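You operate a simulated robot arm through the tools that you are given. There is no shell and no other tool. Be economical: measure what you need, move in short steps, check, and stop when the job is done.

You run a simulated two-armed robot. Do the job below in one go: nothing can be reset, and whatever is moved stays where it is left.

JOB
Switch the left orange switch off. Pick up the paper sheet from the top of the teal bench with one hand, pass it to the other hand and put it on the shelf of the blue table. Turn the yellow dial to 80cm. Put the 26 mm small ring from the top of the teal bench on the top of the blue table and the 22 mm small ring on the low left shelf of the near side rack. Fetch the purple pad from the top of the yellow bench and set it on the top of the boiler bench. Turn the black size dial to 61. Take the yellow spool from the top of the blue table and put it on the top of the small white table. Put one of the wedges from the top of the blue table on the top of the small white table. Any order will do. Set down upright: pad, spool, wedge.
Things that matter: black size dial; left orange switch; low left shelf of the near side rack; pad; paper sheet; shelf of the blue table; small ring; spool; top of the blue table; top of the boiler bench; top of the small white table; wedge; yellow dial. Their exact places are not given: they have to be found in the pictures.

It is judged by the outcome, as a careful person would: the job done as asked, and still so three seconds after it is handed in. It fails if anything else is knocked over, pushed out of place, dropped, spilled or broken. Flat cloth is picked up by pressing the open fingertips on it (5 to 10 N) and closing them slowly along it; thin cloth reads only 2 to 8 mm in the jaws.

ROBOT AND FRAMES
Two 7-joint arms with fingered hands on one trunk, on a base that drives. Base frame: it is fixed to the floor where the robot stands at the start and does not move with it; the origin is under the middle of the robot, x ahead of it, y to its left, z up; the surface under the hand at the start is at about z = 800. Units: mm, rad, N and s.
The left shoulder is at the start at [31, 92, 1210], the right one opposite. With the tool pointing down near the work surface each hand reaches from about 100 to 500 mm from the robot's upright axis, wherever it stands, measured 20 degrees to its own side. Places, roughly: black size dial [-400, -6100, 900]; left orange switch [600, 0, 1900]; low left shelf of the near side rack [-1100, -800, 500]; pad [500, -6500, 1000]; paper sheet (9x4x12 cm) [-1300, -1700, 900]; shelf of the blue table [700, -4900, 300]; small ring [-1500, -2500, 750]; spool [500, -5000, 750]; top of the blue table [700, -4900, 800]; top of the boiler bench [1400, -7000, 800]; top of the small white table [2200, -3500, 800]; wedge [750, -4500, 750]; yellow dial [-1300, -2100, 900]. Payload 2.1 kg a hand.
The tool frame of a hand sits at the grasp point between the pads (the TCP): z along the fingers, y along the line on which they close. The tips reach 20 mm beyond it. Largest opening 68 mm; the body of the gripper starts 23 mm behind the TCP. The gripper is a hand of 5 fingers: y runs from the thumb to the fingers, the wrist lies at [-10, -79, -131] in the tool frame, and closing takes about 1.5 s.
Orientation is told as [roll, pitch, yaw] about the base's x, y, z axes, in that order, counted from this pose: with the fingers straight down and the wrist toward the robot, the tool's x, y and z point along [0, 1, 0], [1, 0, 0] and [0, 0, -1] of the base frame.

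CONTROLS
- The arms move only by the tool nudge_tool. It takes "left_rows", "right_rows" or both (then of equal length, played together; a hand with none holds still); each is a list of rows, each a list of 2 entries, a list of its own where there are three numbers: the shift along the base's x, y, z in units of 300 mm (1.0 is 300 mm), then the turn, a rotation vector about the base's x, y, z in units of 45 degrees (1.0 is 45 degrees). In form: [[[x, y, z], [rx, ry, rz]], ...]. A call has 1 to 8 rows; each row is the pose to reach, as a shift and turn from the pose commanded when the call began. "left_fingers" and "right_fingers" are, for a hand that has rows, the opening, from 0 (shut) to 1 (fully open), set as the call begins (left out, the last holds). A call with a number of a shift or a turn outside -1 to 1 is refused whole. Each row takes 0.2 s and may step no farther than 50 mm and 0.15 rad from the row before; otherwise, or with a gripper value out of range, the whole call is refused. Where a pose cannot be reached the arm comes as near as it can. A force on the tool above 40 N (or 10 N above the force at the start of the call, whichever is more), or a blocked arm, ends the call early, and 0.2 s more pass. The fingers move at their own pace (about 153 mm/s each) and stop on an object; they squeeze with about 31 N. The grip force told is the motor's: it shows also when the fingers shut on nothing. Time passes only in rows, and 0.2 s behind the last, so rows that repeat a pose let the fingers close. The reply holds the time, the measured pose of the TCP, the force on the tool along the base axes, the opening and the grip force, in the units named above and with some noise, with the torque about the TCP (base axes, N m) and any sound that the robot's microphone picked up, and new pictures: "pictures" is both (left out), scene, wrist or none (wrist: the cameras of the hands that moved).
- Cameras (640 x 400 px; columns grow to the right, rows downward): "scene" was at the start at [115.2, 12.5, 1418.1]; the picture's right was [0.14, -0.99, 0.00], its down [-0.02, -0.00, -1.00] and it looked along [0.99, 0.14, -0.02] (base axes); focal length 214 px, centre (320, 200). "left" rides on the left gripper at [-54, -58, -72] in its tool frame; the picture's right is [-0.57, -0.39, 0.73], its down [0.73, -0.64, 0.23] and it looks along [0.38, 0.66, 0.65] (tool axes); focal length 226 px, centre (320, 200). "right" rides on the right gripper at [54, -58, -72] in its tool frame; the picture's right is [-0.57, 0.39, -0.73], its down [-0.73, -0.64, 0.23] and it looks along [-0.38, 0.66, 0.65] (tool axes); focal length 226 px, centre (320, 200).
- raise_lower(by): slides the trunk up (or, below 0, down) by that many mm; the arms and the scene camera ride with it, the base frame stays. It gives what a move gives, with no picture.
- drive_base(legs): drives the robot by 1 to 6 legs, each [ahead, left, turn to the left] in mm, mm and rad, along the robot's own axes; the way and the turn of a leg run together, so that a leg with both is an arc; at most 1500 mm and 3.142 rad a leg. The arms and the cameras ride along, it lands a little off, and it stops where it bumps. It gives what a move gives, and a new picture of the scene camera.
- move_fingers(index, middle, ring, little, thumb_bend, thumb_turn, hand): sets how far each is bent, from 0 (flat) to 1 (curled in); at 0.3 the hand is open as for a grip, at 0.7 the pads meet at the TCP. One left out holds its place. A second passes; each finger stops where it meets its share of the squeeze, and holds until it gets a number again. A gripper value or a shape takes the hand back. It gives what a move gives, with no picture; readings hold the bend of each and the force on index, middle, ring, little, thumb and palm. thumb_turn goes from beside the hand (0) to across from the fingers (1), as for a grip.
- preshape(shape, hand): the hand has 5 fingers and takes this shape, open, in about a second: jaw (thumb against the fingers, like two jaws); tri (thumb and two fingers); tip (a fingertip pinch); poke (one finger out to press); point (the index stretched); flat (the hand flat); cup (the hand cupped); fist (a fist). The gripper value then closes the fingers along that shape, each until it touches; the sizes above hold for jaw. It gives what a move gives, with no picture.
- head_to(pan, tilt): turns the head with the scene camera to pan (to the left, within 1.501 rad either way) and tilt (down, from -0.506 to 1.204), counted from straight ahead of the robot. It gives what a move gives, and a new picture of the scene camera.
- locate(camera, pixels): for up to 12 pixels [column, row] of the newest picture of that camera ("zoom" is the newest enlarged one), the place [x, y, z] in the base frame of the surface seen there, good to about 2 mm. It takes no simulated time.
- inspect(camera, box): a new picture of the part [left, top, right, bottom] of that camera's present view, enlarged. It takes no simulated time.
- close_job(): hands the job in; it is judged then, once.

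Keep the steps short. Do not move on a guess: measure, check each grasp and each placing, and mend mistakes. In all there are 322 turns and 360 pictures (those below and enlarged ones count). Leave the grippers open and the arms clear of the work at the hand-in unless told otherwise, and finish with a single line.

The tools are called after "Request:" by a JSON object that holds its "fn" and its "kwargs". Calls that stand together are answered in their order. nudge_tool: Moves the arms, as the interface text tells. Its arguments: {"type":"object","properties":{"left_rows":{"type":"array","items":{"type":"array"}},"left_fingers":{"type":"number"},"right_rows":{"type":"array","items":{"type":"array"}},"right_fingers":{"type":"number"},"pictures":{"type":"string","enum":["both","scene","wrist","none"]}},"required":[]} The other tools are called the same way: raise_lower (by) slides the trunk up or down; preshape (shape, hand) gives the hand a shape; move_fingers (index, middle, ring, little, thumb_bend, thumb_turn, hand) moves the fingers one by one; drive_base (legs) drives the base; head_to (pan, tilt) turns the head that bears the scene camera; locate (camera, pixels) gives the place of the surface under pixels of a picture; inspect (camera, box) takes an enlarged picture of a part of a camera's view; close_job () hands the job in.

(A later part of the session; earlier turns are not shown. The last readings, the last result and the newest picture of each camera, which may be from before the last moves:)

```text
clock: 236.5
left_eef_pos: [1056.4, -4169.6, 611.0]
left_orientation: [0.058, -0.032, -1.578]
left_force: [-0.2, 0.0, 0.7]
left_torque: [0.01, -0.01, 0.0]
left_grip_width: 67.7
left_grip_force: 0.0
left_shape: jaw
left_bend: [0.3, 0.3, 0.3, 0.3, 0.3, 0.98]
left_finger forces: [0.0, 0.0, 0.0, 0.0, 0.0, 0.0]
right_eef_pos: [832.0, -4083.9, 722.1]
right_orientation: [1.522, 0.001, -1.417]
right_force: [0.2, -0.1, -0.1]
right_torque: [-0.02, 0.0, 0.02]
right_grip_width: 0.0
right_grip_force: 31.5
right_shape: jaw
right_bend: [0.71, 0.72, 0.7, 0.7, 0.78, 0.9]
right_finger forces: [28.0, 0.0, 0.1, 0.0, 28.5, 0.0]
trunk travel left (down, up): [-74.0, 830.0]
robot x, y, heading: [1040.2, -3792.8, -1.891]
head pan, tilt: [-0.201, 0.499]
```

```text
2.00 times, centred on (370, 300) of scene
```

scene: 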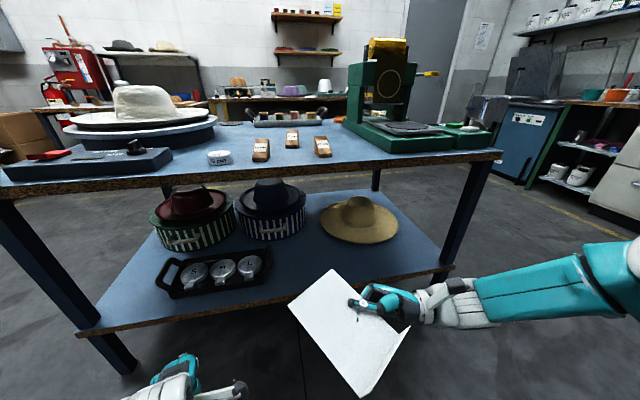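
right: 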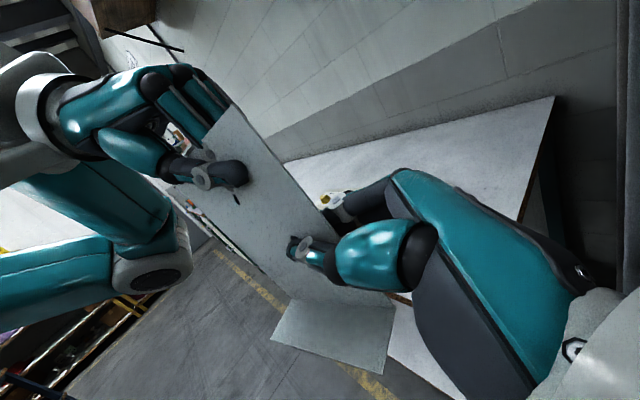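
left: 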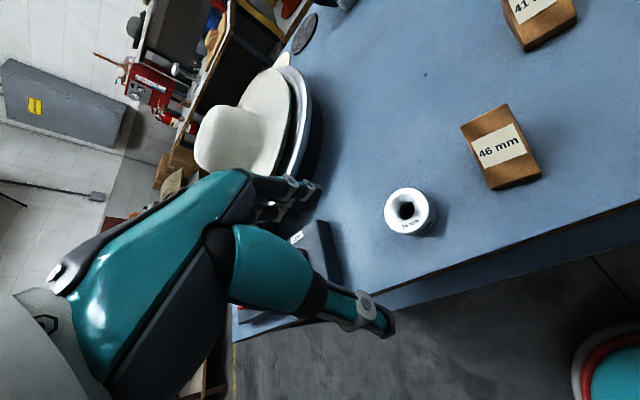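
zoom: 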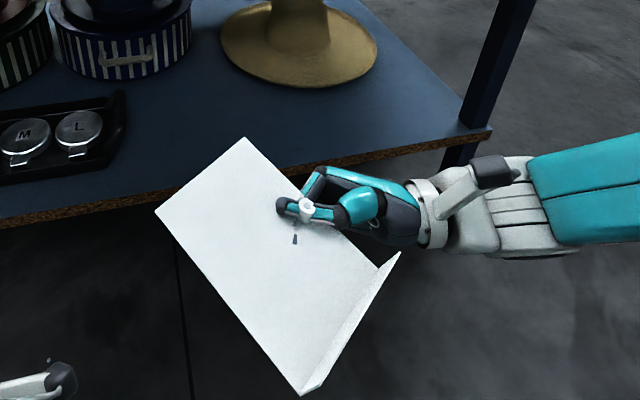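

The sheet lies almost flat in the right hand, flange up. For shelf height the hand must slope downward; I roll it ~45° down and tuck the left arm.

Request:
{"fn": "nudge_tool", "kwargs": {"right_rows": [[[0, 0, 0], [-0.022, 0.143, 0]], [[0, 0, 0], [-0.045, 0.286, 0]], [[0, 0, 0], [-0.067, 0.43, 0]], [[0, 0, 0], [-0.09, 0.57, 0]], [[0, 0, 0], [-0.11, 0.71, 0]], [[0, 0, 0], [-0.134, 0.857, 0]], [[0, 0, 0], [-0.156, 1.0, 0]]], "left_rows": [[[0.09, 0.08, -0.02], [0, 0, 0]], [[0.18, 0.16, -0.04], [0, 0, 0]], [[0.27, 0.24, -0.06], [0, 0, 0]], [[0.36, 0.32, -0.08], [0, 0, 0]], [[0.45, 0.4, -0.1], [0, 0, 0]], [[0.54, 0.48, -0.12], [0, 0, 0]], [[0.63, 0.56, -0.14], [0, 0, 0]]], "pictures": "scene"}}

Request:
{"fn": "inspect", "kwargs": {"camera": "scene", "box": [250, 200, 490, 400]}}

```text
clock: 237.1
left_eef_pos: [1077.4, -4173.3, 649.2]
left_orientation: [-0.035, -0.207, -1.576]
left_force: [0.0, -1.5, 1.0]
left_torque: [0.01, 0.0, 0.0]
left_grip_width: 67.8
left_grip_force: 0.1
left_shape: jaw
left_bend: [0.3, 0.3, 0.3, 0.3, 0.3, 0.98]
left_finger forces: [0.0, 0.0, 0.1, 0.1, 0.0, 0.0]
left hand out of reach, approached as far as the arm can: row 2
right_eef_pos: [832.9, -4083.5, 722.1]
right_orientation: [1.34, 0.001, -1.416]
right_force: [0.3, 0.3, 0.0]
right_torque: [0.0, 0.03, 0.01]
right_grip_width: 0.0
right_grip_force: 31.3
right_shape: jaw
right_bend: [0.71, 0.72, 0.7, 0.7, 0.78, 0.9]
right_finger forces: [28.8, 0.1, 0.0, 0.0, 29.0, 0.0]
trunk travel left (down, up): [-74.0, 830.0]
robot x, y, heading: [1042.4, -3794.2, -1.894]
head pan, tilt: [-0.201, 0.499]
stopped in row 2 (left hand): the arm was blocked; the commanded pose is now the measured one
```

scene: 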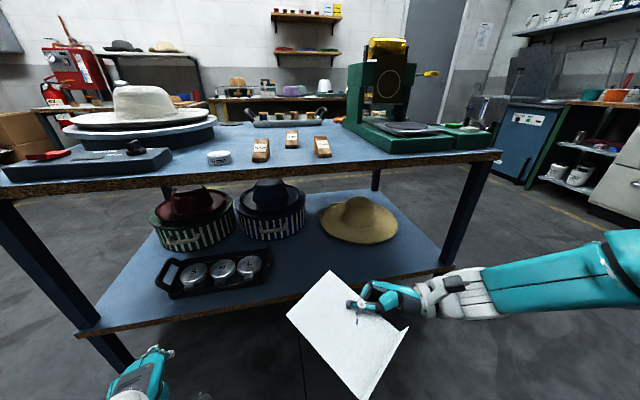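

```text
2.00 times, centred on (370, 300) of scene
```

zoom: 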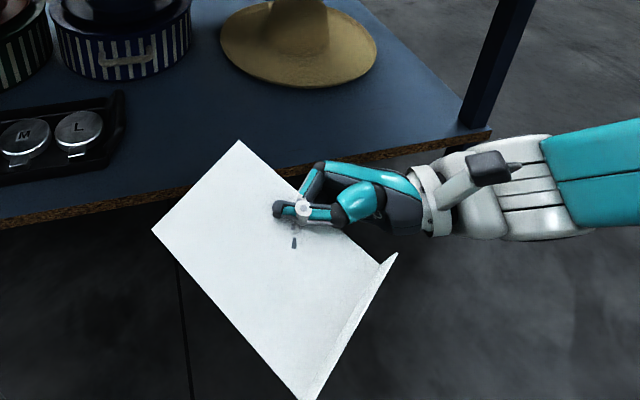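

The left arm was blocked; I bring it outward to the left side instead, and finish the right roll separately.

Request:
{"fn": "nudge_tool", "kwargs": {"right_rows": [[[0, 0, 0], [-0.022, 0.143, 0]], [[0, 0, 0], [-0.045, 0.286, 0]], [[0, 0, 0], [-0.067, 0.43, 0]], [[0, 0, 0], [-0.09, 0.57, 0]], [[0, 0, 0], [-0.11, 0.71, 0]], [[0, 0, 0], [-0.125, 0.8, 0]]], "pictures": "none"}}

Request:
{"fn": "nudge_tool", "kwargs": {"left_rows": [[[0.1, -0.02, -0.0], [0, 0, 0.1]], [[0.22, -0.04, -0.0], [0, 0, 0.2]], [[0.35, -0.05, -0.0], [0, 0, 0.3]], [[0.48, -0.0, -0.0], [0, 0, 0.45]], [[0.6, 0.05, -0.0], [0, 0, 0.6]], [[0.72, 0.1, -0.0], [0, 0, 0.75]], [[0.84, 0.18, -0.0], [0, 0, 0.9]], [[0.9, 0.25, -0.0], [0, 0, 1.0]]], "pictures": "scene"}}

```text
clock: 238.5
left_eef_pos: [1077.2, -4172.4, 649.1]
left_orientation: [-0.034, -0.207, -1.576]
left_force: [0.2, 0.1, -0.2]
left_torque: [0.04, 0.01, -0.02]
left_grip_width: 67.8
left_grip_force: 0.1
left_shape: jaw
left_bend: [0.3, 0.3, 0.3, 0.3, 0.3, 0.98]
left_finger forces: [0.0, 0.0, 0.0, 0.1, 0.1, 0.0]
right_eef_pos: [833.2, -4082.7, 721.2]
right_orientation: [0.703, -0.001, -1.415]
right_force: [-0.4, -0.3, -0.6]
right_torque: [-0.01, -0.01, 0.01]
right_grip_width: 0.2
right_grip_force: 30.9
right_shape: jaw
right_bend: [0.71, 0.72, 0.7, 0.7, 0.78, 0.89]
right_finger forces: [30.4, 0.0, 0.0, 0.0, 31.1, 0.0]
trunk travel left (down, up): [-74.0, 830.0]
robot x, y, heading: [1041.4, -3796.2, -1.895]
head pan, tilt: [-0.201, 0.499]
```

```text
clock: 240.3
left_eef_pos: [1356.5, -4100.1, 647.3]
left_orientation: [-0.043, -0.2, -0.789]
left_force: [-0.9, -0.3, -0.3]
left_torque: [-0.02, -0.03, 0.01]
left_grip_width: 67.4
left_grip_force: 0.0
left_shape: jaw
left_bend: [0.3, 0.3, 0.3, 0.3, 0.3, 0.98]
left_finger forces: [0.0, 0.0, 0.1, 0.0, 0.0, 0.1]
left hand out of reach, approached as far as the arm can: row 2, 4, 5, 6, 7, 8
right_eef_pos: [833.2, -4084.1, 721.3]
right_orientation: [0.706, 0.0, -1.416]
right_force: [0.8, 0.5, -1.3]
right_torque: [0.0, -0.04, 0.04]
right_grip_width: 0.1
right_grip_force: 30.6
right_shape: jaw
right_bend: [0.71, 0.72, 0.7, 0.7, 0.78, 0.89]
right_finger forces: [30.4, 0.0, 0.1, 0.0, 31.2, 0.0]
trunk travel left (down, up): [-74.0, 830.0]
robot x, y, heading: [1047.9, -3795.4, -1.898]
head pan, tilt: [-0.201, 0.499]
```

scene: 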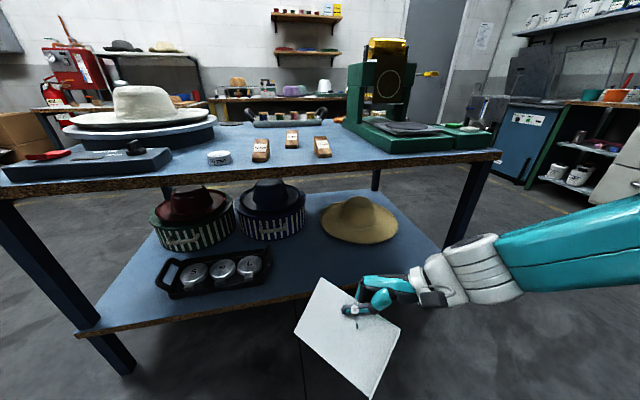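

Request:
{"fn": "inspect", "kwargs": {"camera": "scene", "box": [270, 250, 430, 400]}}

Request:
{"fn": "locate", "kwargs": {"camera": "zoom", "pixels": [[160, 78], [80, 215], [285, 385], [360, 230], [200, 160], [330, 320], [300, 120], [250, 250], [340, 195]]}}

```text
2.67 times, centred on (350, 325) of scene
```

zoom: 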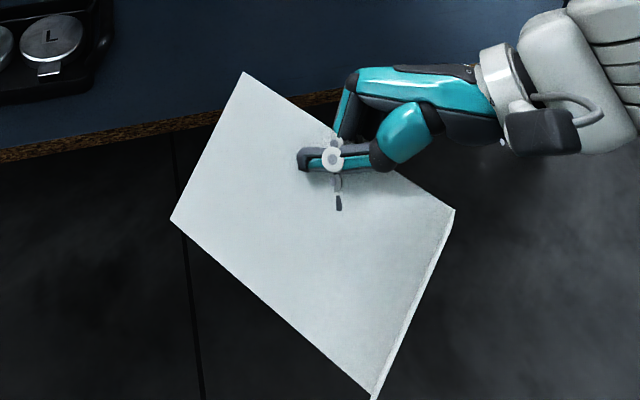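

```text
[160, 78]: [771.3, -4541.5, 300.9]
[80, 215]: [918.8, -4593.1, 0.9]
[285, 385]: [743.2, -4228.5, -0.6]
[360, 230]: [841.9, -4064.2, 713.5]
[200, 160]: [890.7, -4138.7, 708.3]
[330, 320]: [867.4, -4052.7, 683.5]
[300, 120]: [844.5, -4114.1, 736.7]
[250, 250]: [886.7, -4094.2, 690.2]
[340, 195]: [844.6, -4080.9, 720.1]
```

The sheet hangs ~60 mm below the TCP, sloping. I lower the trunk the last 74 mm and bring the right hand to TCP z≈385, still outside the table.

Request:
{"fn": "raise_lower", "kwargs": {"by": -72}}

Request:
{"fn": "nudge_tool", "kwargs": {"right_rows": [[[0.02, -0.007, -0.13], [0, 0, 0]], [[0.04, -0.015, -0.26], [0, 0, 0]], [[0.07, -0.025, -0.39], [0, 0, 0]], [[0.1, -0.035, -0.52], [0, 0, 0]], [[0.13, -0.045, -0.65], [0, 0, 0]], [[0.153, -0.053, -0.78], [0, 0, 0]], [[0.153, -0.053, -0.85], [0, 0, 0]]], "pictures": "scene"}}

```text
clock: 241.4
left_eef_pos: [1354.9, -4103.5, 567.9]
left_orientation: [-0.015, -0.185, -0.797]
left_force: [-0.4, -0.5, 0.7]
left_torque: [0.03, 0.0, 0.01]
left_grip_width: 67.8
left_grip_force: 0.0
left_shape: jaw
left_bend: [0.3, 0.3, 0.3, 0.3, 0.3, 0.98]
left_finger forces: [0.0, 0.0, 0.0, 0.0, 0.1, 0.1]
right_eef_pos: [834.6, -4083.1, 650.7]
right_orientation: [0.704, 0.001, -1.416]
right_force: [0.0, 0.2, 0.4]
right_torque: [-0.01, 0.03, 0.02]
right_grip_width: 0.1
right_grip_force: 30.5
right_shape: jaw
right_bend: [0.71, 0.72, 0.7, 0.7, 0.78, 0.89]
right_finger forces: [30.5, 0.1, 0.0, 0.1, 31.3, 0.0]
trunk travel left (down, up): [-2.0, 902.0]
robot x, y, heading: [1042.6, -3797.7, -1.892]
head pan, tilt: [-0.201, 0.499]
```

```text
clock: 243.0
left_eef_pos: [1354.9, -4102.7, 566.2]
left_orientation: [-0.013, -0.185, -0.795]
left_force: [-0.4, 0.2, -0.3]
left_torque: [0.02, 0.02, -0.04]
left_grip_width: 67.7
left_grip_force: 0.1
left_shape: jaw
left_bend: [0.3, 0.3, 0.3, 0.3, 0.3, 0.98]
left_finger forces: [0.0, 0.0, 0.1, 0.0, 0.0, 0.0]
right_eef_pos: [861.4, -4086.0, 460.4]
right_orientation: [0.707, 0.0, -1.416]
right_force: [-1.1, -0.4, -0.3]
right_torque: [-0.01, -0.01, 0.0]
right_grip_width: 0.0
right_grip_force: 30.9
right_shape: jaw
right_bend: [0.71, 0.72, 0.7, 0.7, 0.79, 0.89]
right_finger forces: [31.8, 0.0, 0.0, 0.0, 33.0, 0.0]
right hand out of reach, approached as far as the arm can: row 5, 6, 7
trunk travel left (down, up): [-2.0, 902.0]
robot x, y, heading: [1042.8, -3796.7, -1.891]
head pan, tilt: [-0.201, 0.499]
```

scene: 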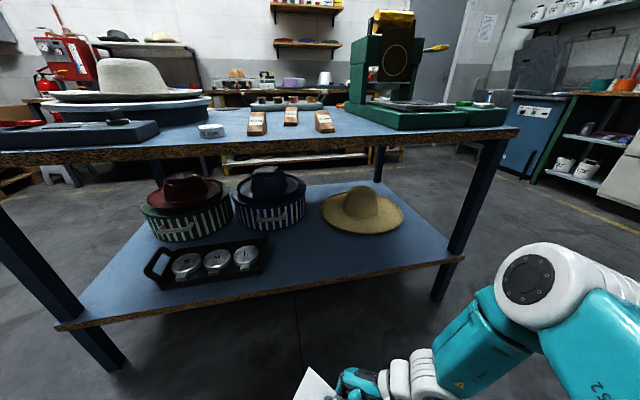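

The slope limits depth. With fingers straight down the arm reaches lower, so I finish rolling to vertical.

Request:
{"fn": "nudge_tool", "kwargs": {"right_rows": [[[0, 0, 0], [-0.022, 0.143, 0]], [[0, 0, 0], [-0.045, 0.286, 0]], [[0, 0, 0], [-0.067, 0.43, 0]], [[0, 0, 0], [-0.09, 0.57, 0]], [[0, 0, 0], [-0.11, 0.71, 0]], [[0, 0, 0], [-0.135, 0.87, 0]]], "pictures": "none"}}

Request:
{"fn": "head_to", "kwargs": {"pan": -0.2, "tilt": 0.9}}

Request:
{"fn": "inspect", "kwargs": {"camera": "scene", "box": [250, 150, 450, 330]}}

```text
clock: 244.4
left_eef_pos: [1354.7, -4103.8, 566.4]
left_orientation: [-0.014, -0.186, -0.797]
left_force: [-0.7, -0.8, 0.2]
left_torque: [-0.02, 0.0, -0.01]
left_grip_width: 67.5
left_grip_force: 0.0
left_shape: jaw
left_bend: [0.3, 0.3, 0.3, 0.3, 0.3, 0.98]
left_finger forces: [0.1, 0.0, 0.0, 0.0, 0.1, 0.1]
right_eef_pos: [720.8, -4131.6, 468.5]
right_orientation: [0.037, 0.005, -1.404]
right_force: [0.1, 0.6, -0.1]
right_torque: [-0.01, 0.01, 0.01]
right_grip_width: 0.1
right_grip_force: 31.4
right_shape: jaw
right_bend: [0.71, 0.72, 0.7, 0.7, 0.79, 0.89]
right_finger forces: [33.2, 0.0, 0.1, 0.0, 34.8, 0.0]
right hand out of reach, approached as far as the arm can: row 2, 3, 4, 5, 6
trunk travel left (down, up): [-2.0, 902.0]
robot x, y, heading: [1039.0, -3794.7, -1.896]
head pan, tilt: [-0.201, 0.499]
```

```text
clock: 245.2
left_eef_pos: [1355.7, -4103.2, 567.1]
left_orientation: [-0.014, -0.186, -0.796]
left_force: [0.5, 0.7, -0.3]
left_torque: [-0.02, 0.01, -0.03]
left_grip_width: 67.8
left_grip_force: 0.1
left_shape: jaw
left_bend: [0.3, 0.3, 0.3, 0.3, 0.3, 0.98]
left_finger forces: [0.1, 0.0, 0.1, 0.0, 0.0, 0.0]
right_eef_pos: [720.5, -4130.4, 467.6]
right_orientation: [0.043, 0.005, -1.403]
right_force: [0.0, -0.8, -0.4]
right_torque: [0.0, 0.01, 0.01]
right_grip_width: 0.1
right_grip_force: 31.0
right_shape: jaw
right_bend: [0.71, 0.72, 0.7, 0.7, 0.79, 0.89]
right_finger forces: [33.2, 0.0, 0.0, 0.0, 34.7, 0.0]
trunk travel left (down, up): [-2.0, 902.0]
robot x, y, heading: [1041.9, -3796.1, -1.894]
head pan, tilt: [-0.201, 0.901]
```

scene: 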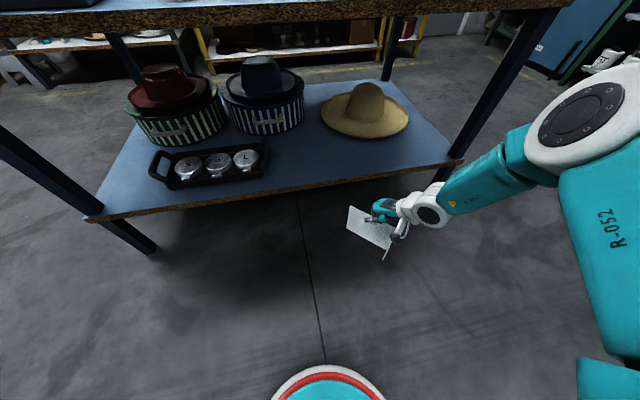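

```text
2.22 times, centred on (350, 240) of scene
```

zoom: 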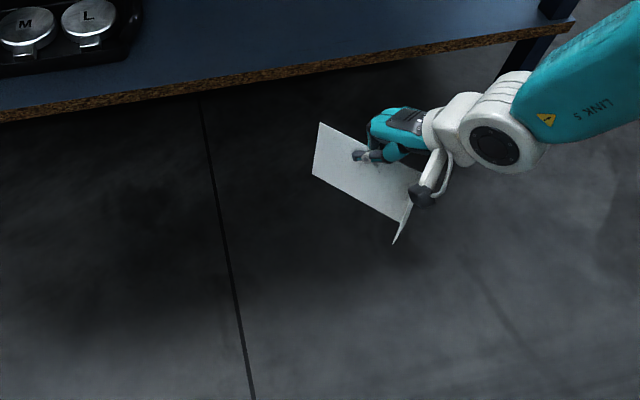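

Request:
{"fn": "nudge_tool", "kwargs": {"right_rows": [[[0.05, 0.02, -0.05], [0, 0, 0]], [[0.1, 0.04, -0.1], [0, 0, 0]], [[0.16, 0.06, -0.15], [0, 0, 0]], [[0.22, 0.08, -0.2], [0, 0, 0]], [[0.28, 0.1, -0.25], [0, 0, 0]]], "pictures": "none"}}

Request:
{"fn": "inspect", "kwargs": {"camera": "scene", "box": [290, 160, 450, 310]}}

```text
clock: 246.4
left_eef_pos: [1355.1, -4102.5, 567.5]
left_orientation: [-0.015, -0.186, -0.796]
left_force: [-0.5, 0.3, -0.1]
left_torque: [-0.03, -0.01, 0.0]
left_grip_width: 67.9
left_grip_force: 0.0
left_shape: jaw
left_bend: [0.3, 0.3, 0.3, 0.3, 0.3, 0.98]
left_finger forces: [0.0, 0.1, 0.1, 0.1, 0.0, 0.0]
right_eef_pos: [712.5, -4136.3, 428.8]
right_orientation: [0.016, 0.0, -1.415]
right_force: [0.2, -0.7, 0.3]
right_torque: [0.0, 0.01, -0.01]
right_grip_width: 0.0
right_grip_force: 30.6
right_shape: jaw
right_bend: [0.71, 0.72, 0.7, 0.7, 0.79, 0.88]
right_finger forces: [33.6, 0.0, 0.1, 0.0, 35.2, 0.0]
right hand out of reach, approached as far as the arm can: row 1, 2, 3, 4, 5
trunk travel left (down, up): [-2.0, 902.0]
robot x, y, heading: [1044.6, -3795.7, -1.896]
head pan, tilt: [-0.201, 0.901]
```

```text
2.67 times, centred on (370, 235) of scene
```

zoom: 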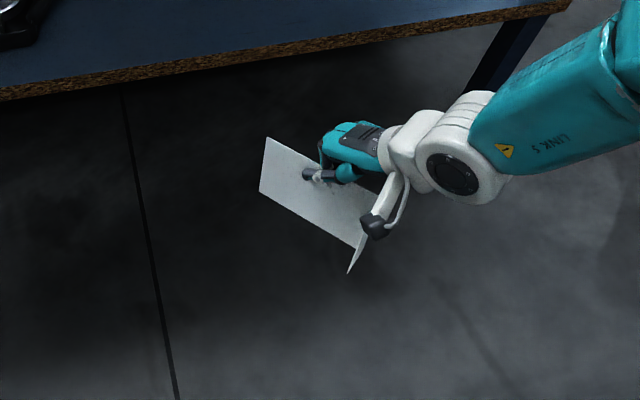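

Request:
{"fn": "locate", "kwargs": {"camera": "zoom", "pixels": [[268, 145], [262, 185], [310, 215], [352, 242], [348, 268], [360, 225], [290, 185], [330, 205]]}}

Request:
{"fn": "nudge_tool", "kwargs": {"right_rows": [[[0, 0, -0.05], [0, 0, 0]], [[0, 0, -0.1], [0, 0, 0]], [[0, 0, -0.15], [0, 0, 0]]], "pictures": "none"}}

```text
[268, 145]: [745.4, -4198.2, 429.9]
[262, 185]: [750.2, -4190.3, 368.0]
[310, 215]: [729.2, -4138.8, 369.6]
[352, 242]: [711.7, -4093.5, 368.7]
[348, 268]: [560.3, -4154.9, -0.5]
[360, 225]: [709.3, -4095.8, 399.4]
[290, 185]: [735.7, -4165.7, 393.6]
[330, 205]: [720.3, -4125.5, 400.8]
```

```text
clock: 247.2
left_eef_pos: [1354.3, -4102.9, 565.3]
left_orientation: [-0.014, -0.185, -0.794]
left_force: [-0.2, -0.8, -0.4]
left_torque: [-0.03, 0.01, -0.01]
left_grip_width: 67.6
left_grip_force: 0.0
left_shape: jaw
left_bend: [0.3, 0.3, 0.3, 0.3, 0.3, 0.98]
left_finger forces: [0.0, 0.0, 0.0, 0.0, 0.0, 0.0]
right_eef_pos: [710.4, -4130.6, 426.6]
right_orientation: [0.015, 0.0, -1.416]
right_force: [-0.9, 0.5, -0.1]
right_torque: [0.02, 0.0, 0.0]
right_grip_width: 0.2
right_grip_force: 31.4
right_shape: jaw
right_bend: [0.71, 0.72, 0.7, 0.7, 0.79, 0.88]
right_finger forces: [33.6, 0.0, 0.1, 0.0, 35.3, 0.0]
right hand out of reach, approached as far as the arm can: row 1, 2, 3
trunk travel left (down, up): [-2.0, 902.0]
robot x, y, heading: [1042.4, -3794.3, -1.894]
head pan, tilt: [-0.201, 0.901]
```

Request:
{"fn": "nudge_tool", "kwargs": {"right_rows": [[[0.05, 0.05, 0.03], [0, 0, 0]], [[0.1, 0.1, 0.05], [0, 0, 0]], [[0.15, 0.15, 0.05], [0, 0, 0]], [[0.2, 0.2, 0.05], [0, 0, 0]]], "pictures": "none"}}

Request:
{"fn": "nudge_tool", "kwargs": {"right_rows": [[[0.0, 0.0, -0.06], [0, 0, 0]], [[0, 0, -0.12], [0, 0, 0]], [[0, 0, -0.18], [0, 0, 0]]], "pictures": "none"}}

```text
clock: 248.2
left_eef_pos: [1356.0, -4103.5, 567.1]
left_orientation: [-0.016, -0.184, -0.796]
left_force: [0.2, 0.2, 1.0]
left_torque: [0.01, -0.04, -0.01]
left_grip_width: 67.8
left_grip_force: 0.1
left_shape: jaw
left_bend: [0.3, 0.3, 0.3, 0.3, 0.3, 0.98]
left_finger forces: [0.2, 0.1, 0.0, 0.0, 0.0, 0.1]
right_eef_pos: [704.0, -4108.1, 440.5]
right_orientation: [0.019, 0.002, -1.412]
right_force: [0.3, -0.6, -0.1]
right_torque: [-0.02, 0.0, 0.0]
right_grip_width: 0.1
right_grip_force: 31.5
right_shape: jaw
right_bend: [0.71, 0.72, 0.7, 0.7, 0.8, 0.88]
right_finger forces: [33.9, 0.0, 0.1, 0.0, 35.5, 0.1]
right hand out of reach, approached as far as the arm can: row 1, 2, 3, 4
trunk travel left (down, up): [-2.0, 902.0]
robot x, y, heading: [1047.5, -3793.4, -1.893]
head pan, tilt: [-0.201, 0.901]
```

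```text
clock: 249.1
left_eef_pos: [1355.5, -4104.2, 566.9]
left_orientation: [-0.013, -0.184, -0.794]
left_force: [-0.1, 0.0, 0.2]
left_torque: [0.0, 0.03, 0.01]
left_grip_width: 68.1
left_grip_force: 0.1
left_shape: jaw
left_bend: [0.3, 0.3, 0.3, 0.3, 0.3, 0.98]
left_finger forces: [0.1, 0.0, 0.0, 0.0, 0.0, 0.0]
right_eef_pos: [701.8, -4105.3, 418.4]
right_orientation: [0.016, 0.002, -1.416]
right_force: [0.4, -0.4, -0.1]
right_torque: [-0.02, 0.01, 0.0]
right_grip_width: 0.3
right_grip_force: 31.1
right_shape: jaw
right_bend: [0.71, 0.72, 0.7, 0.7, 0.8, 0.88]
right_finger forces: [34.1, 0.0, 0.0, 0.0, 35.7, 0.0]
right hand out of reach, approached as far as the arm can: row 2, 3
trunk travel left (down, up): [-2.0, 902.0]
robot x, y, heading: [1041.4, -3789.4, -1.898]
head pan, tilt: [-0.201, 0.901]
```

The hand is yawed 0.48 inward relative to the robot, which restricts it. I rotate it back −0.48 and then try lower.

Request:
{"fn": "nudge_tool", "kwargs": {"right_rows": [[[0, 0, 0.03], [0, 0, -0.12]], [[0, 0, 0.03], [0, 0, -0.24]], [[0, 0, 0.03], [0, 0, -0.36]], [[0, 0, 0.03], [0, 0, -0.48]], [[0, 0, 0.03], [0, 0, -0.61]]], "pictures": "none"}}

Request:
{"fn": "nudge_tool", "kwargs": {"right_rows": [[[0.1, 0.04, -0.05], [0, 0, 0]], [[0.2, 0.07, -0.1], [0, 0, 0]], [[0.25, 0.1, -0.15], [0, 0, 0]], [[0.25, 0.1, -0.22], [0, 0, 0]]], "pictures": "none"}}

```text
clock: 250.2
left_eef_pos: [1355.1, -4103.2, 566.6]
left_orientation: [-0.013, -0.184, -0.796]
left_force: [0.8, 0.4, -0.5]
left_torque: [-0.04, -0.04, -0.03]
left_grip_width: 67.9
left_grip_force: 0.1
left_shape: jaw
left_bend: [0.3, 0.3, 0.3, 0.3, 0.3, 0.98]
left_finger forces: [0.0, 0.0, 0.0, 0.1, 0.1, 0.0]
right_eef_pos: [648.2, -4097.5, 425.2]
right_orientation: [0.026, 0.002, -1.891]
right_force: [0.1, -0.8, 0.2]
right_torque: [0.0, 0.0, -0.02]
right_grip_width: 0.0
right_grip_force: 30.9
right_shape: jaw
right_bend: [0.71, 0.72, 0.7, 0.7, 0.8, 0.88]
right_finger forces: [34.7, 0.0, 0.0, 0.0, 36.5, 0.0]
right hand out of reach, approached as far as the arm can: row 1, 2, 3, 4, 5
trunk travel left (down, up): [-2.0, 902.0]
robot x, y, heading: [1045.2, -3796.0, -1.896]
head pan, tilt: [-0.201, 0.901]
```

```text
clock: 251.2
left_eef_pos: [1354.3, -4103.0, 566.9]
left_orientation: [-0.015, -0.184, -0.797]
left_force: [-0.1, -0.6, 0.2]
left_torque: [0.04, 0.01, 0.01]
left_grip_width: 67.7
left_grip_force: 0.0
left_shape: jaw
left_bend: [0.3, 0.3, 0.3, 0.3, 0.3, 0.98]
left_finger forces: [0.0, 0.0, 0.1, 0.1, 0.0, 0.1]
right_eef_pos: [649.4, -4070.1, 412.7]
right_orientation: [0.017, 0.002, -1.893]
right_force: [0.1, 0.0, -0.2]
right_torque: [0.0, -0.02, -0.01]
right_grip_width: 0.1
right_grip_force: 31.3
right_shape: jaw
right_bend: [0.71, 0.72, 0.7, 0.7, 0.8, 0.88]
right_finger forces: [34.7, 0.1, 0.0, 0.0, 36.6, 0.1]
right hand out of reach, approached as far as the arm can: row 1, 2, 3, 4
trunk travel left (down, up): [-2.0, 902.0]
robot x, y, heading: [1041.5, -3798.8, -1.893]
head pan, tilt: [-0.201, 0.901]
```

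The arm is stuck in an outward elbow configuration; I return to a start-like pose near shoulder height and come down again.

Request:
{"fn": "nudge_tool", "kwargs": {"right_rows": [[[0.0, 0, 0.13], [0, 0, 0]], [[0.04, 0, 0.27], [0, 0, 0]], [[0.1, 0, 0.4], [0, 0, 0]], [[0.17, -0.03, 0.53], [0, 0, 0]], [[0.24, -0.06, 0.66], [0, 0, 0]], [[0.31, -0.1, 0.78], [0, 0, 0]], [[0.38, -0.13, 0.9], [0, 0, 0]], [[0.423, -0.13, 0.95], [0, 0, 0]]], "pictures": "none"}}

Request:
{"fn": "nudge_tool", "kwargs": {"right_rows": [[[0.0, 0, -0.13], [0, 0, 0]], [[0.0, 0, -0.27], [0, 0, 0]], [[0.0, 0, -0.4], [0, 0, 0]], [[0.0, 0, -0.54], [0, 0, 0]], [[0.0, 0, -0.68], [0, 0, 0]], [[0.0, 0, -0.82], [0, 0, 0]], [[0.0, 0, -0.95], [0, 0, 0]], [[0.0, 0, -1.0], [0, 0, 0]]], "pictures": "scene"}}

```text
clock: 253.1
left_eef_pos: [1354.9, -4102.6, 567.3]
left_orientation: [-0.013, -0.185, -0.796]
left_force: [-0.3, 0.2, -0.3]
left_torque: [0.02, 0.03, 0.01]
left_grip_width: 67.9
left_grip_force: 0.0
left_shape: jaw
left_bend: [0.3, 0.3, 0.3, 0.3, 0.3, 0.98]
left_finger forces: [0.0, 0.0, 0.0, 0.1, 0.0, 0.0]
right_eef_pos: [655.1, -4062.0, 609.5]
right_orientation: [0.016, 0.001, -1.893]
right_force: [-0.2, 0.3, -0.5]
right_torque: [0.0, -0.02, -0.03]
right_grip_width: 0.0
right_grip_force: 31.3
right_shape: jaw
right_bend: [0.71, 0.72, 0.7, 0.7, 0.8, 0.88]
right_finger forces: [35.5, 0.1, 0.0, 0.1, 37.1, 0.0]
right hand out of reach, approached as far as the arm can: row 1, 2, 3, 4, 5, 6, 7, 8
trunk travel left (down, up): [-2.0, 902.0]
robot x, y, heading: [1044.3, -3790.6, -1.895]
head pan, tilt: [-0.201, 0.901]
```

```text
clock: 254.8
left_eef_pos: [1354.7, -4102.7, 567.3]
left_orientation: [-0.014, -0.185, -0.797]
left_force: [0.3, -0.2, 0.1]
left_torque: [0.0, -0.03, -0.02]
left_grip_width: 67.7
left_grip_force: 0.0
left_shape: jaw
left_bend: [0.3, 0.3, 0.3, 0.3, 0.3, 0.98]
left_finger forces: [0.1, 0.0, 0.1, 0.1, 0.0, 0.0]
right_eef_pos: [651.9, -4059.3, 411.9]
right_orientation: [0.016, 0.002, -1.894]
right_force: [0.0, 0.0, 0.7]
right_torque: [0.0, 0.0, -0.03]
right_grip_width: 0.0
right_grip_force: 31.0
right_shape: jaw
right_bend: [0.71, 0.72, 0.7, 0.7, 0.8, 0.88]
right_finger forces: [36.2, 0.1, 0.0, 0.1, 37.8, 0.0]
right hand out of reach, approached as far as the arm can: row 2, 3, 5, 6, 7, 8
trunk travel left (down, up): [-2.0, 902.0]
robot x, y, heading: [1044.3, -3790.9, -1.898]
head pan, tilt: [-0.201, 0.901]
```

scene: 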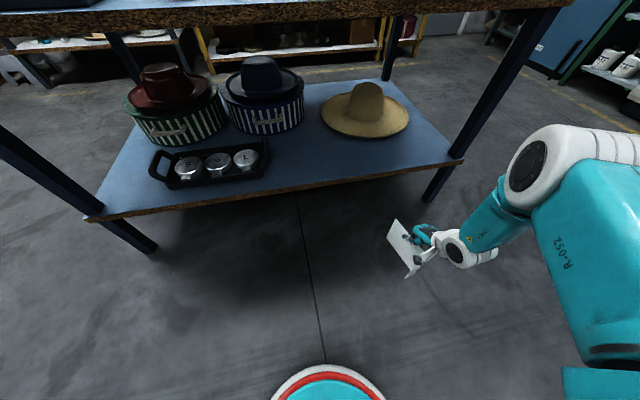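

Request:
{"fn": "nudge_tool", "kwargs": {"right_rows": [[[0.0, 0, 0.15], [0, 0, 0]], [[0.0, 0, 0.3], [0, 0, 0]], [[0.0, 0, 0.45], [0, 0, 0]], [[0.0, 0.0, 0.6], [0, 0, 0]], [[0.0, 0.0, 0.75], [0, 0, 0]], [[0.0, -0.0, 0.9], [0, 0, 0]], [[0.0, -0.0, 1.0], [0, 0, 0]]], "pictures": "none"}}

Request:
{"fn": "nudge_tool", "kwargs": {"right_rows": [[[0.1, 0.05, 0.05], [0, 0, 0]], [[0.2, 0.1, 0.1], [0, 0, 0]], [[0.3, 0.05, 0.1], [0, 0, 0]], [[0.4, 0, 0.1], [0, 0, 0]]], "pictures": "none"}}

```text
clock: 256.4
left_eef_pos: [1355.0, -4103.3, 567.0]
left_orientation: [-0.013, -0.185, -0.796]
left_force: [0.1, 0.2, -0.3]
left_torque: [0.03, 0.01, -0.01]
left_grip_width: 67.9
left_grip_force: 0.0
left_shape: jaw
left_bend: [0.3, 0.3, 0.3, 0.3, 0.3, 0.98]
left_finger forces: [0.0, 0.1, 0.0, 0.1, 0.1, 0.0]
right_eef_pos: [649.5, -4059.2, 712.4]
right_orientation: [0.015, 0.0, -1.895]
right_force: [-0.4, 0.0, 0.2]
right_torque: [0.05, 0.02, 0.04]
right_grip_width: 0.2
right_grip_force: 31.1
right_shape: jaw
right_bend: [0.71, 0.72, 0.7, 0.7, 0.81, 0.87]
right_finger forces: [36.9, 0.0, 0.0, 0.0, 38.4, 0.0]
right hand out of reach, approached as far as the arm can: row 1, 2, 3
trunk travel left (down, up): [-2.0, 902.0]
robot x, y, heading: [1042.8, -3793.7, -1.892]
head pan, tilt: [-0.201, 0.901]
```

```text
clock: 257.4
left_eef_pos: [1355.6, -4103.0, 567.4]
left_orientation: [-0.013, -0.184, -0.796]
left_force: [0.3, 0.4, 0.2]
left_torque: [0.02, 0.06, -0.02]
left_grip_width: 67.9
left_grip_force: 0.1
left_shape: jaw
left_bend: [0.3, 0.3, 0.3, 0.3, 0.3, 0.98]
left_finger forces: [0.0, 0.0, 0.0, 0.1, 0.1, 0.0]
right_eef_pos: [772.6, -4060.0, 745.2]
right_orientation: [0.014, -0.001, -1.895]
right_force: [0.5, 0.8, -0.1]
right_torque: [-0.01, 0.01, -0.01]
right_grip_width: 0.0
right_grip_force: 30.8
right_shape: jaw
right_bend: [0.71, 0.72, 0.7, 0.7, 0.81, 0.87]
right_finger forces: [37.3, 0.1, 0.0, 0.0, 38.8, 0.1]
trunk travel left (down, up): [-2.0, 902.0]
robot x, y, heading: [1043.6, -3794.7, -1.892]
head pan, tilt: [-0.201, 0.901]
```

Freed. Now straight down at ahead ≈370, right ≈160.

Request:
{"fn": "nudge_tool", "kwargs": {"right_rows": [[[0.0, -0.03, -0.14], [0, 0, 0]], [[0.0, -0.06, -0.28], [0, 0, 0]], [[0.0, -0.1, -0.42], [0, 0, 0]], [[0.0, -0.1, -0.57], [0, 0, 0]], [[0.0, -0.1, -0.72], [0, 0, 0]], [[0.0, -0.1, -0.87], [0, 0, 0]], [[0.0, -0.1, -1.0], [0, 0, 0]]], "pictures": "scene"}}

```text
clock: 259.1
left_eef_pos: [1354.8, -4103.3, 566.1]
left_orientation: [-0.014, -0.185, -0.796]
left_force: [-0.2, -0.5, -0.4]
left_torque: [0.02, 0.02, 0.01]
left_grip_width: 67.9
left_grip_force: 0.1
left_shape: jaw
left_bend: [0.3, 0.3, 0.3, 0.3, 0.3, 0.98]
left_finger forces: [0.0, 0.0, 0.0, 0.0, 0.0, 0.0]
right_eef_pos: [769.1, -4109.2, 469.7]
right_orientation: [0.011, 0.004, -1.895]
right_force: [0.0, -0.2, -0.3]
right_torque: [0.01, 0.03, 0.02]
right_grip_width: 0.2
right_grip_force: 31.2
right_shape: jaw
right_bend: [0.71, 0.72, 0.7, 0.7, 0.81, 0.87]
right_finger forces: [37.5, 0.1, 0.0, 0.0, 38.9, 0.0]
right hand out of reach, approached as far as the arm can: row 7
trunk travel left (down, up): [-2.0, 902.0]
robot x, y, heading: [1041.9, -3792.0, -1.898]
head pan, tilt: [-0.201, 0.901]
```

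scene: 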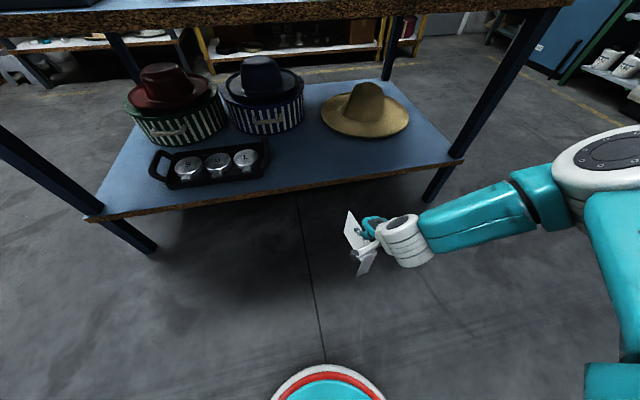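

Request:
{"fn": "nudge_tool", "kwargs": {"right_rows": [[[0.0, 0.0, -0.08], [0, 0, 0]], [[0.0, 0.0, -0.16], [0, 0, 0]], [[0.0, -0.0, -0.24], [0, 0, 0]], [[0.0, -0.0, -0.3], [0, 0, 0]]], "pictures": "none"}}

Request:
{"fn": "inspect", "kwargs": {"camera": "scene", "box": [290, 180, 450, 310]}}

```text
clock: 260.1
left_eef_pos: [1354.4, -4103.3, 566.9]
left_orientation: [-0.014, -0.185, -0.796]
left_force: [-0.3, 0.8, 0.7]
left_torque: [0.01, -0.03, 0.01]
left_grip_width: 67.6
left_grip_force: 0.0
left_shape: jaw
left_bend: [0.3, 0.3, 0.3, 0.3, 0.3, 0.98]
left_finger forces: [0.0, 0.0, 0.0, 0.1, 0.0, 0.0]
right_eef_pos: [774.6, -4135.4, 451.6]
right_orientation: [0.012, 0.004, -1.896]
right_force: [0.2, 0.5, -0.2]
right_torque: [-0.01, 0.0, -0.04]
right_grip_width: 0.1
right_grip_force: 30.5
right_shape: jaw
right_bend: [0.71, 0.72, 0.7, 0.7, 0.81, 0.87]
right_finger forces: [37.6, 0.0, 0.0, 0.1, 38.9, 0.0]
right hand out of reach, approached as far as the arm can: row 1, 2, 3, 4
trunk travel left (down, up): [-2.0, 902.0]
robot x, y, heading: [1042.6, -3793.7, -1.895]
head pan, tilt: [-0.201, 0.901]
```

```text
3.08 times, centred on (370, 245) of scene
```

zoom: 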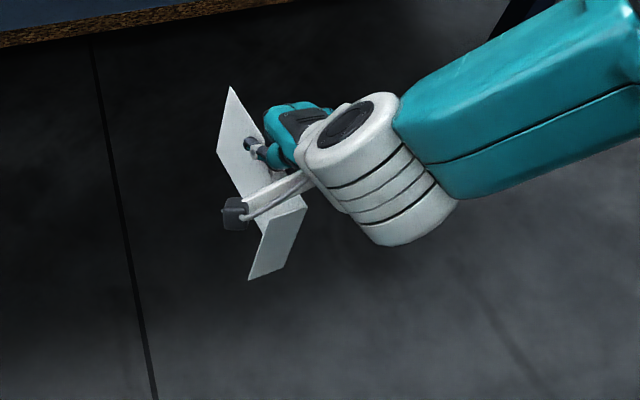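

Request:
{"fn": "nudge_tool", "kwargs": {"right_rows": [[[-0.01, -0.06, -0.06], [0, 0, 0]], [[-0.03, -0.1, -0.12], [0, 0, 0]], [[-0.04, -0.14, -0.18], [0, 0, 0]], [[-0.05, -0.17, -0.24], [0, 0, 0]]], "pictures": "none"}}

Request:
{"fn": "inspect", "kwargs": {"camera": "scene", "box": [290, 180, 450, 310]}}

```text
clock: 261.1
left_eef_pos: [1353.9, -4103.2, 566.0]
left_orientation: [-0.014, -0.185, -0.794]
left_force: [-0.2, 0.0, 0.0]
left_torque: [0.0, 0.03, 0.01]
left_grip_width: 67.6
left_grip_force: 0.0
left_shape: jaw
left_bend: [0.3, 0.3, 0.3, 0.3, 0.3, 0.98]
left_finger forces: [0.1, 0.0, 0.1, 0.0, 0.0, 0.0]
right_eef_pos: [744.1, -4154.6, 444.9]
right_orientation: [0.013, 0.001, -1.895]
right_force: [0.5, -0.2, -0.5]
right_torque: [-0.05, 0.02, 0.0]
right_grip_width: 0.1
right_grip_force: 31.2
right_shape: jaw
right_bend: [0.71, 0.72, 0.7, 0.7, 0.81, 0.87]
right_finger forces: [37.7, 0.0, 0.0, 0.0, 38.9, 0.0]
right hand out of reach, approached as far as the arm can: row 1, 2, 3, 4
trunk travel left (down, up): [-2.0, 902.0]
robot x, y, heading: [1042.7, -3789.6, -1.897]
head pan, tilt: [-0.201, 0.901]
```

```text
3.08 times, centred on (370, 245) of scene
```

zoom: 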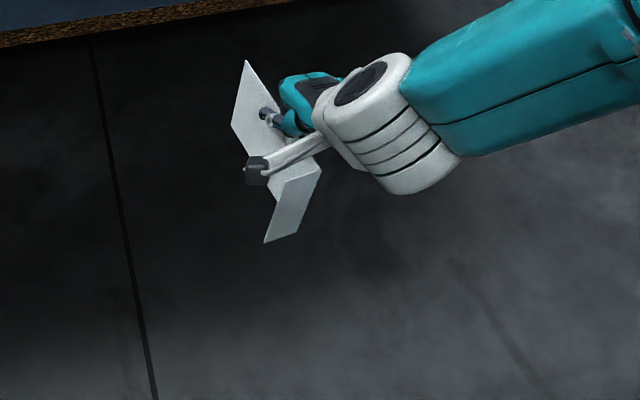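

Still clipped at z≈445. The forearm comes from the right, so turning the hand ccw (wrist to the right) may relax the wrist. I try +45° yaw, then down.

Request:
{"fn": "nudge_tool", "kwargs": {"right_rows": [[[0, 0, 0.03], [0, 0, 0.17]], [[0, 0, 0.05], [0, 0, 0.34]], [[0, 0, 0.05], [0, 0, 0.51]], [[0, 0, 0.05], [0, 0, 0.68]], [[0, 0, 0.05], [0, 0, 0.85]], [[0, 0, 0.05], [0, 0, 1.0]]], "pictures": "none"}}

Request:
{"fn": "nudge_tool", "kwargs": {"right_rows": [[[0, 0, -0.08], [0, 0, 0]], [[0, 0, -0.16], [0, 0, 0]], [[0, 0, -0.24], [0, 0, 0]], [[0, 0, -0.3], [0, 0, 0]]], "pictures": "scene"}}

```text
clock: 262.4
left_eef_pos: [1354.2, -4102.8, 566.3]
left_orientation: [-0.013, -0.185, -0.796]
left_force: [0.5, 0.2, -0.3]
left_torque: [-0.03, -0.03, -0.02]
left_grip_width: 67.5
left_grip_force: 0.1
left_shape: jaw
left_bend: [0.3, 0.3, 0.3, 0.3, 0.3, 0.98]
left_finger forces: [0.1, 0.0, 0.1, 0.0, 0.0, 0.0]
right_eef_pos: [743.1, -4153.0, 458.4]
right_orientation: [0.015, 0.001, -1.105]
right_force: [0.0, -0.4, -0.4]
right_torque: [-0.02, -0.02, 0.02]
right_grip_width: 0.0
right_grip_force: 31.1
right_shape: jaw
right_bend: [0.71, 0.72, 0.7, 0.7, 0.81, 0.87]
right_finger forces: [38.1, 0.1, 0.0, 0.1, 39.4, 0.0]
trunk travel left (down, up): [-2.0, 902.0]
robot x, y, heading: [1040.2, -3794.6, -1.896]
head pan, tilt: [-0.201, 0.901]
```

```text
clock: 263.4
left_eef_pos: [1354.9, -4103.0, 566.8]
left_orientation: [-0.014, -0.187, -0.795]
left_force: [0.0, 0.9, 0.1]
left_torque: [0.01, 0.05, 0.02]
left_grip_width: 68.0
left_grip_force: 0.0
left_shape: jaw
left_bend: [0.3, 0.3, 0.3, 0.3, 0.3, 0.98]
left_finger forces: [0.0, 0.0, 0.0, 0.0, 0.1, 0.1]
right_eef_pos: [742.7, -4132.4, 432.5]
right_orientation: [0.015, 0.001, -1.109]
right_force: [-0.3, 0.2, 0.0]
right_torque: [0.0, 0.02, 0.03]
right_grip_width: 0.0
right_grip_force: 31.4
right_shape: jaw
right_bend: [0.71, 0.72, 0.7, 0.7, 0.81, 0.87]
right_finger forces: [38.0, 0.0, 0.0, 0.0, 39.3, 0.0]
right hand out of reach, approached as far as the arm can: row 1, 2, 3, 4
trunk travel left (down, up): [-2.0, 902.0]
robot x, y, heading: [1042.3, -3794.6, -1.899]
head pan, tilt: [-0.201, 0.901]
```

scene: 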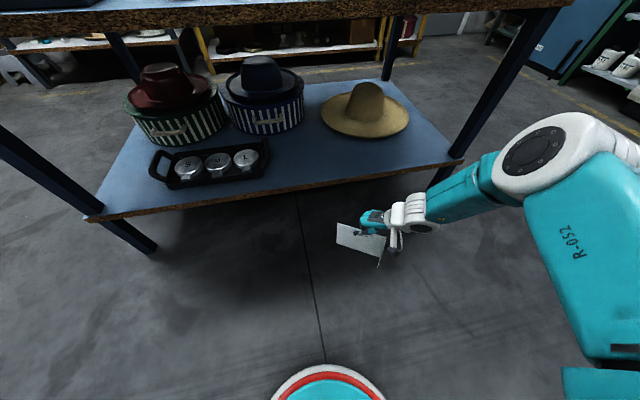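

Request:
{"fn": "nudge_tool", "kwargs": {"right_rows": [[[0.06, 0.05, -0.04], [0, 0, 0]], [[0.12, 0.1, -0.09], [0, 0, 0]], [[0.18, 0.15, -0.14], [0, 0, 0]], [[0.25, 0.18, -0.2], [0, 0, 0]]], "pictures": "none"}}

Request:
{"fn": "nudge_tool", "kwargs": {"right_rows": [[[0, 0, -0.06], [0, 0, 0]], [[0, 0, -0.12], [0, 0, 0]], [[0, 0, -0.2], [0, 0, 0]]], "pictures": "none"}}

```text
clock: 264.4
left_eef_pos: [1355.4, -4103.2, 567.9]
left_orientation: [-0.014, -0.185, -0.797]
left_force: [0.1, 0.6, -0.3]
left_torque: [-0.01, 0.02, 0.03]
left_grip_width: 68.1
left_grip_force: 0.0
left_shape: jaw
left_bend: [0.3, 0.3, 0.3, 0.3, 0.3, 0.98]
left_finger forces: [0.1, 0.0, 0.0, 0.0, 0.1, 0.1]
right_eef_pos: [753.1, -4120.1, 427.0]
right_orientation: [0.013, 0.001, -1.109]
right_force: [-0.5, 0.5, -0.2]
right_torque: [-0.03, -0.03, -0.04]
right_grip_width: 0.0
right_grip_force: 30.8
right_shape: jaw
right_bend: [0.71, 0.72, 0.7, 0.7, 0.81, 0.87]
right_finger forces: [38.1, 0.1, 0.1, 0.1, 39.3, 0.0]
right hand out of reach, approached as far as the arm can: row 1, 2, 3, 4
trunk travel left (down, up): [-2.0, 902.0]
robot x, y, heading: [1042.6, -3795.7, -1.896]
head pan, tilt: [-0.201, 0.901]
```

```text
clock: 265.2
left_eef_pos: [1354.9, -4104.2, 567.1]
left_orientation: [-0.013, -0.186, -0.796]
left_force: [-0.5, -0.2, 0.4]
left_torque: [0.01, 0.0, 0.03]
left_grip_width: 67.6
left_grip_force: 0.1
left_shape: jaw
left_bend: [0.3, 0.3, 0.3, 0.3, 0.3, 0.98]
left_finger forces: [0.1, 0.1, 0.0, 0.0, 0.0, 0.0]
right_eef_pos: [744.6, -4111.0, 422.1]
right_orientation: [0.014, 0.001, -1.109]
right_force: [0.1, -0.2, 0.0]
right_torque: [0.0, 0.0, -0.02]
right_grip_width: 0.0
right_grip_force: 31.0
right_shape: jaw
right_bend: [0.71, 0.72, 0.7, 0.7, 0.81, 0.87]
right_finger forces: [38.0, 0.0, 0.0, 0.0, 39.3, 0.0]
right hand out of reach, approached as far as the arm can: row 1, 2, 3
trunk travel left (down, up): [-2.0, 902.0]
robot x, y, heading: [1045.2, -3795.4, -1.898]
head pan, tilt: [-0.201, 0.901]
```

I try to reset the elbow swivel: go up and forward, turn the hand well outward (cw), then back to neutral, and descend again.

Request:
{"fn": "nudge_tool", "kwargs": {"right_rows": [[[0, 0, 0.12], [0, 0, -0.12]], [[0, 0, 0.26], [0, 0, -0.25]], [[0, 0, 0.4], [0, 0, -0.38]], [[0, -0.05, 0.54], [0, 0, -0.5]], [[0, -0.1, 0.68], [0, 0, -0.62]], [[0, -0.13, 0.8], [0, 0, -0.75]], [[0, -0.13, 0.8], [0, 0, -0.88]], [[0, -0.13, 0.8], [0, 0, -1.0]]], "pictures": "none"}}

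Request:
{"fn": "nudge_tool", "kwargs": {"right_rows": [[[0, 0, 0], [0, 0, -0.15]], [[0, 0, 0], [0, 0, -0.3]], [[0, 0, 0], [0, 0, -0.45]], [[0, 0, 0], [0, 0, -0.6]], [[0, 0, 0], [0, 0, -0.75]], [[0, 0, 0], [0, 0, -0.9]]], "pictures": "none"}}

Request:
{"fn": "nudge_tool", "kwargs": {"right_rows": [[[0, 0, 0], [0, 0, 0.15]], [[0, 0, 0], [0, 0, 0.3]], [[0, 0, 0], [0, 0, 0.45]], [[0, 0, 0], [0, 0, 0.6]], [[0, 0, 0], [0, 0, 0.75]], [[0, 0, 0], [0, 0, 0.9]]], "pictures": "scene"}}

```text
clock: 267.1
left_eef_pos: [1354.3, -4102.8, 566.5]
left_orientation: [-0.015, -0.184, -0.795]
left_force: [0.5, -0.6, 1.8]
left_torque: [-0.05, -0.02, -0.01]
left_grip_width: 67.8
left_grip_force: 0.1
left_shape: jaw
left_bend: [0.3, 0.3, 0.3, 0.3, 0.3, 0.98]
left_finger forces: [0.1, 0.1, 0.0, 0.0, 0.0, 0.1]
right_eef_pos: [745.7, -4147.9, 665.5]
right_orientation: [0.011, 0.0, -1.895]
right_force: [0.1, -0.1, 0.8]
right_torque: [-0.03, 0.01, 0.0]
right_grip_width: 0.1
right_grip_force: 31.3
right_shape: jaw
right_bend: [0.71, 0.72, 0.7, 0.7, 0.81, 0.87]
right_finger forces: [38.6, 0.0, 0.1, 0.1, 39.7, 0.1]
right hand out of reach, approached as far as the arm can: row 1, 2, 3, 4, 5
trunk travel left (down, up): [-2.0, 902.0]
robot x, y, heading: [1044.9, -3793.6, -1.894]
head pan, tilt: [-0.201, 0.901]
```

```text
clock: 268.4
left_eef_pos: [1354.4, -4103.5, 567.7]
left_orientation: [-0.014, -0.185, -0.795]
left_force: [0.1, -0.2, 0.8]
left_torque: [-0.04, -0.01, -0.01]
left_grip_width: 67.6
left_grip_force: 0.1
left_shape: jaw
left_bend: [0.3, 0.3, 0.3, 0.3, 0.3, 0.98]
left_finger forces: [0.0, 0.0, 0.0, 0.0, 0.1, 0.0]
right_eef_pos: [744.1, -4146.5, 665.3]
right_orientation: [0.013, 0.0, -2.604]
right_force: [-0.2, 0.6, -0.3]
right_torque: [0.01, -0.04, -0.01]
right_grip_width: 0.0
right_grip_force: 31.4
right_shape: jaw
right_bend: [0.71, 0.72, 0.7, 0.7, 0.81, 0.87]
right_finger forces: [39.0, 0.1, 0.1, 0.0, 39.7, 0.0]
trunk travel left (down, up): [-2.0, 902.0]
robot x, y, heading: [1047.7, -3793.7, -1.897]
head pan, tilt: [-0.201, 0.901]
```

```text
clock: 269.9
left_eef_pos: [1355.2, -4103.3, 567.6]
left_orientation: [-0.014, -0.185, -0.797]
left_force: [0.2, -1.2, 0.2]
left_torque: [0.02, -0.02, -0.01]
left_grip_width: 67.8
left_grip_force: 0.0
left_shape: jaw
left_bend: [0.3, 0.3, 0.3, 0.3, 0.3, 0.98]
left_finger forces: [0.0, 0.0, 0.1, 0.1, 0.1, 0.1]
right_eef_pos: [745.4, -4147.2, 663.2]
right_orientation: [0.013, 0.001, -1.891]
right_force: [-0.4, -0.3, -0.2]
right_torque: [-0.03, 0.03, -0.01]
right_grip_width: 0.1
right_grip_force: 30.9
right_shape: jaw
right_bend: [0.71, 0.72, 0.7, 0.7, 0.82, 0.87]
right_finger forces: [39.3, 0.0, 0.0, 0.0, 39.9, 0.0]
trunk travel left (down, up): [-2.0, 902.0]
robot x, y, heading: [1043.8, -3796.8, -1.894]
head pan, tilt: [-0.201, 0.901]
```

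scene: 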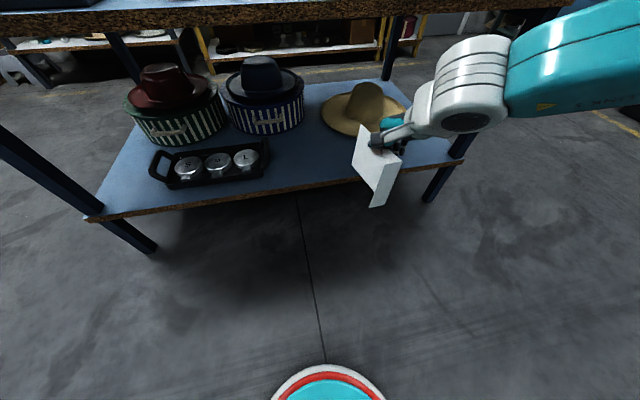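

Request:
{"fn": "nudge_tool", "kwargs": {"right_rows": [[[0, 0, -0.13], [0, 0, 0]], [[0, 0, -0.27], [0, 0, 0]], [[0, 0, -0.41], [0, 0, 0]], [[0, 0, -0.55], [0, 0, 0]], [[0, 0, -0.69], [0, 0, 0]], [[0, 0, -0.83], [0, 0, 0]], [[0, 0, -0.95], [0, 0, 0]]], "pictures": "scene"}}

```text
clock: 271.4
left_eef_pos: [1353.3, -4103.6, 567.0]
left_orientation: [-0.014, -0.183, -0.795]
left_force: [-0.1, 0.0, -0.8]
left_torque: [0.01, -0.01, -0.01]
left_grip_width: 67.7
left_grip_force: 0.1
left_shape: jaw
left_bend: [0.3, 0.3, 0.3, 0.3, 0.3, 0.98]
left_finger forces: [0.0, 0.0, 0.1, 0.1, 0.0, 0.0]
right_eef_pos: [745.1, -4151.3, 445.0]
right_orientation: [0.013, 0.005, -1.895]
right_force: [0.0, 0.1, 0.5]
right_torque: [0.03, -0.01, -0.04]
right_grip_width: 0.0
right_grip_force: 31.0
right_shape: jaw
right_bend: [0.72, 0.72, 0.7, 0.7, 0.82, 0.87]
right_finger forces: [39.1, 0.0, 0.1, 0.1, 39.8, 0.1]
right hand out of reach, approached as far as the arm can: row 6, 7
trunk travel left (down, up): [-2.0, 902.0]
robot x, y, heading: [1044.1, -3794.9, -1.897]
head pan, tilt: [-0.201, 0.901]
```

scene: 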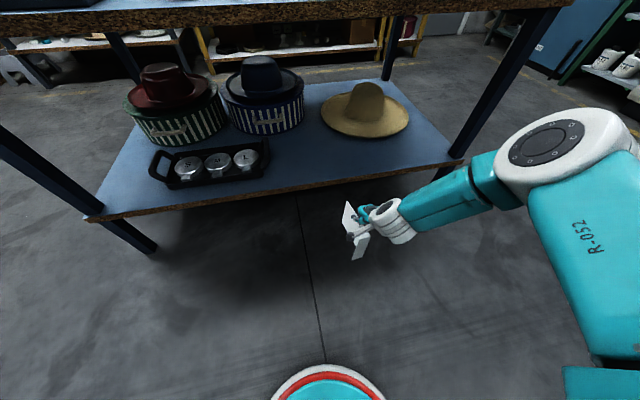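

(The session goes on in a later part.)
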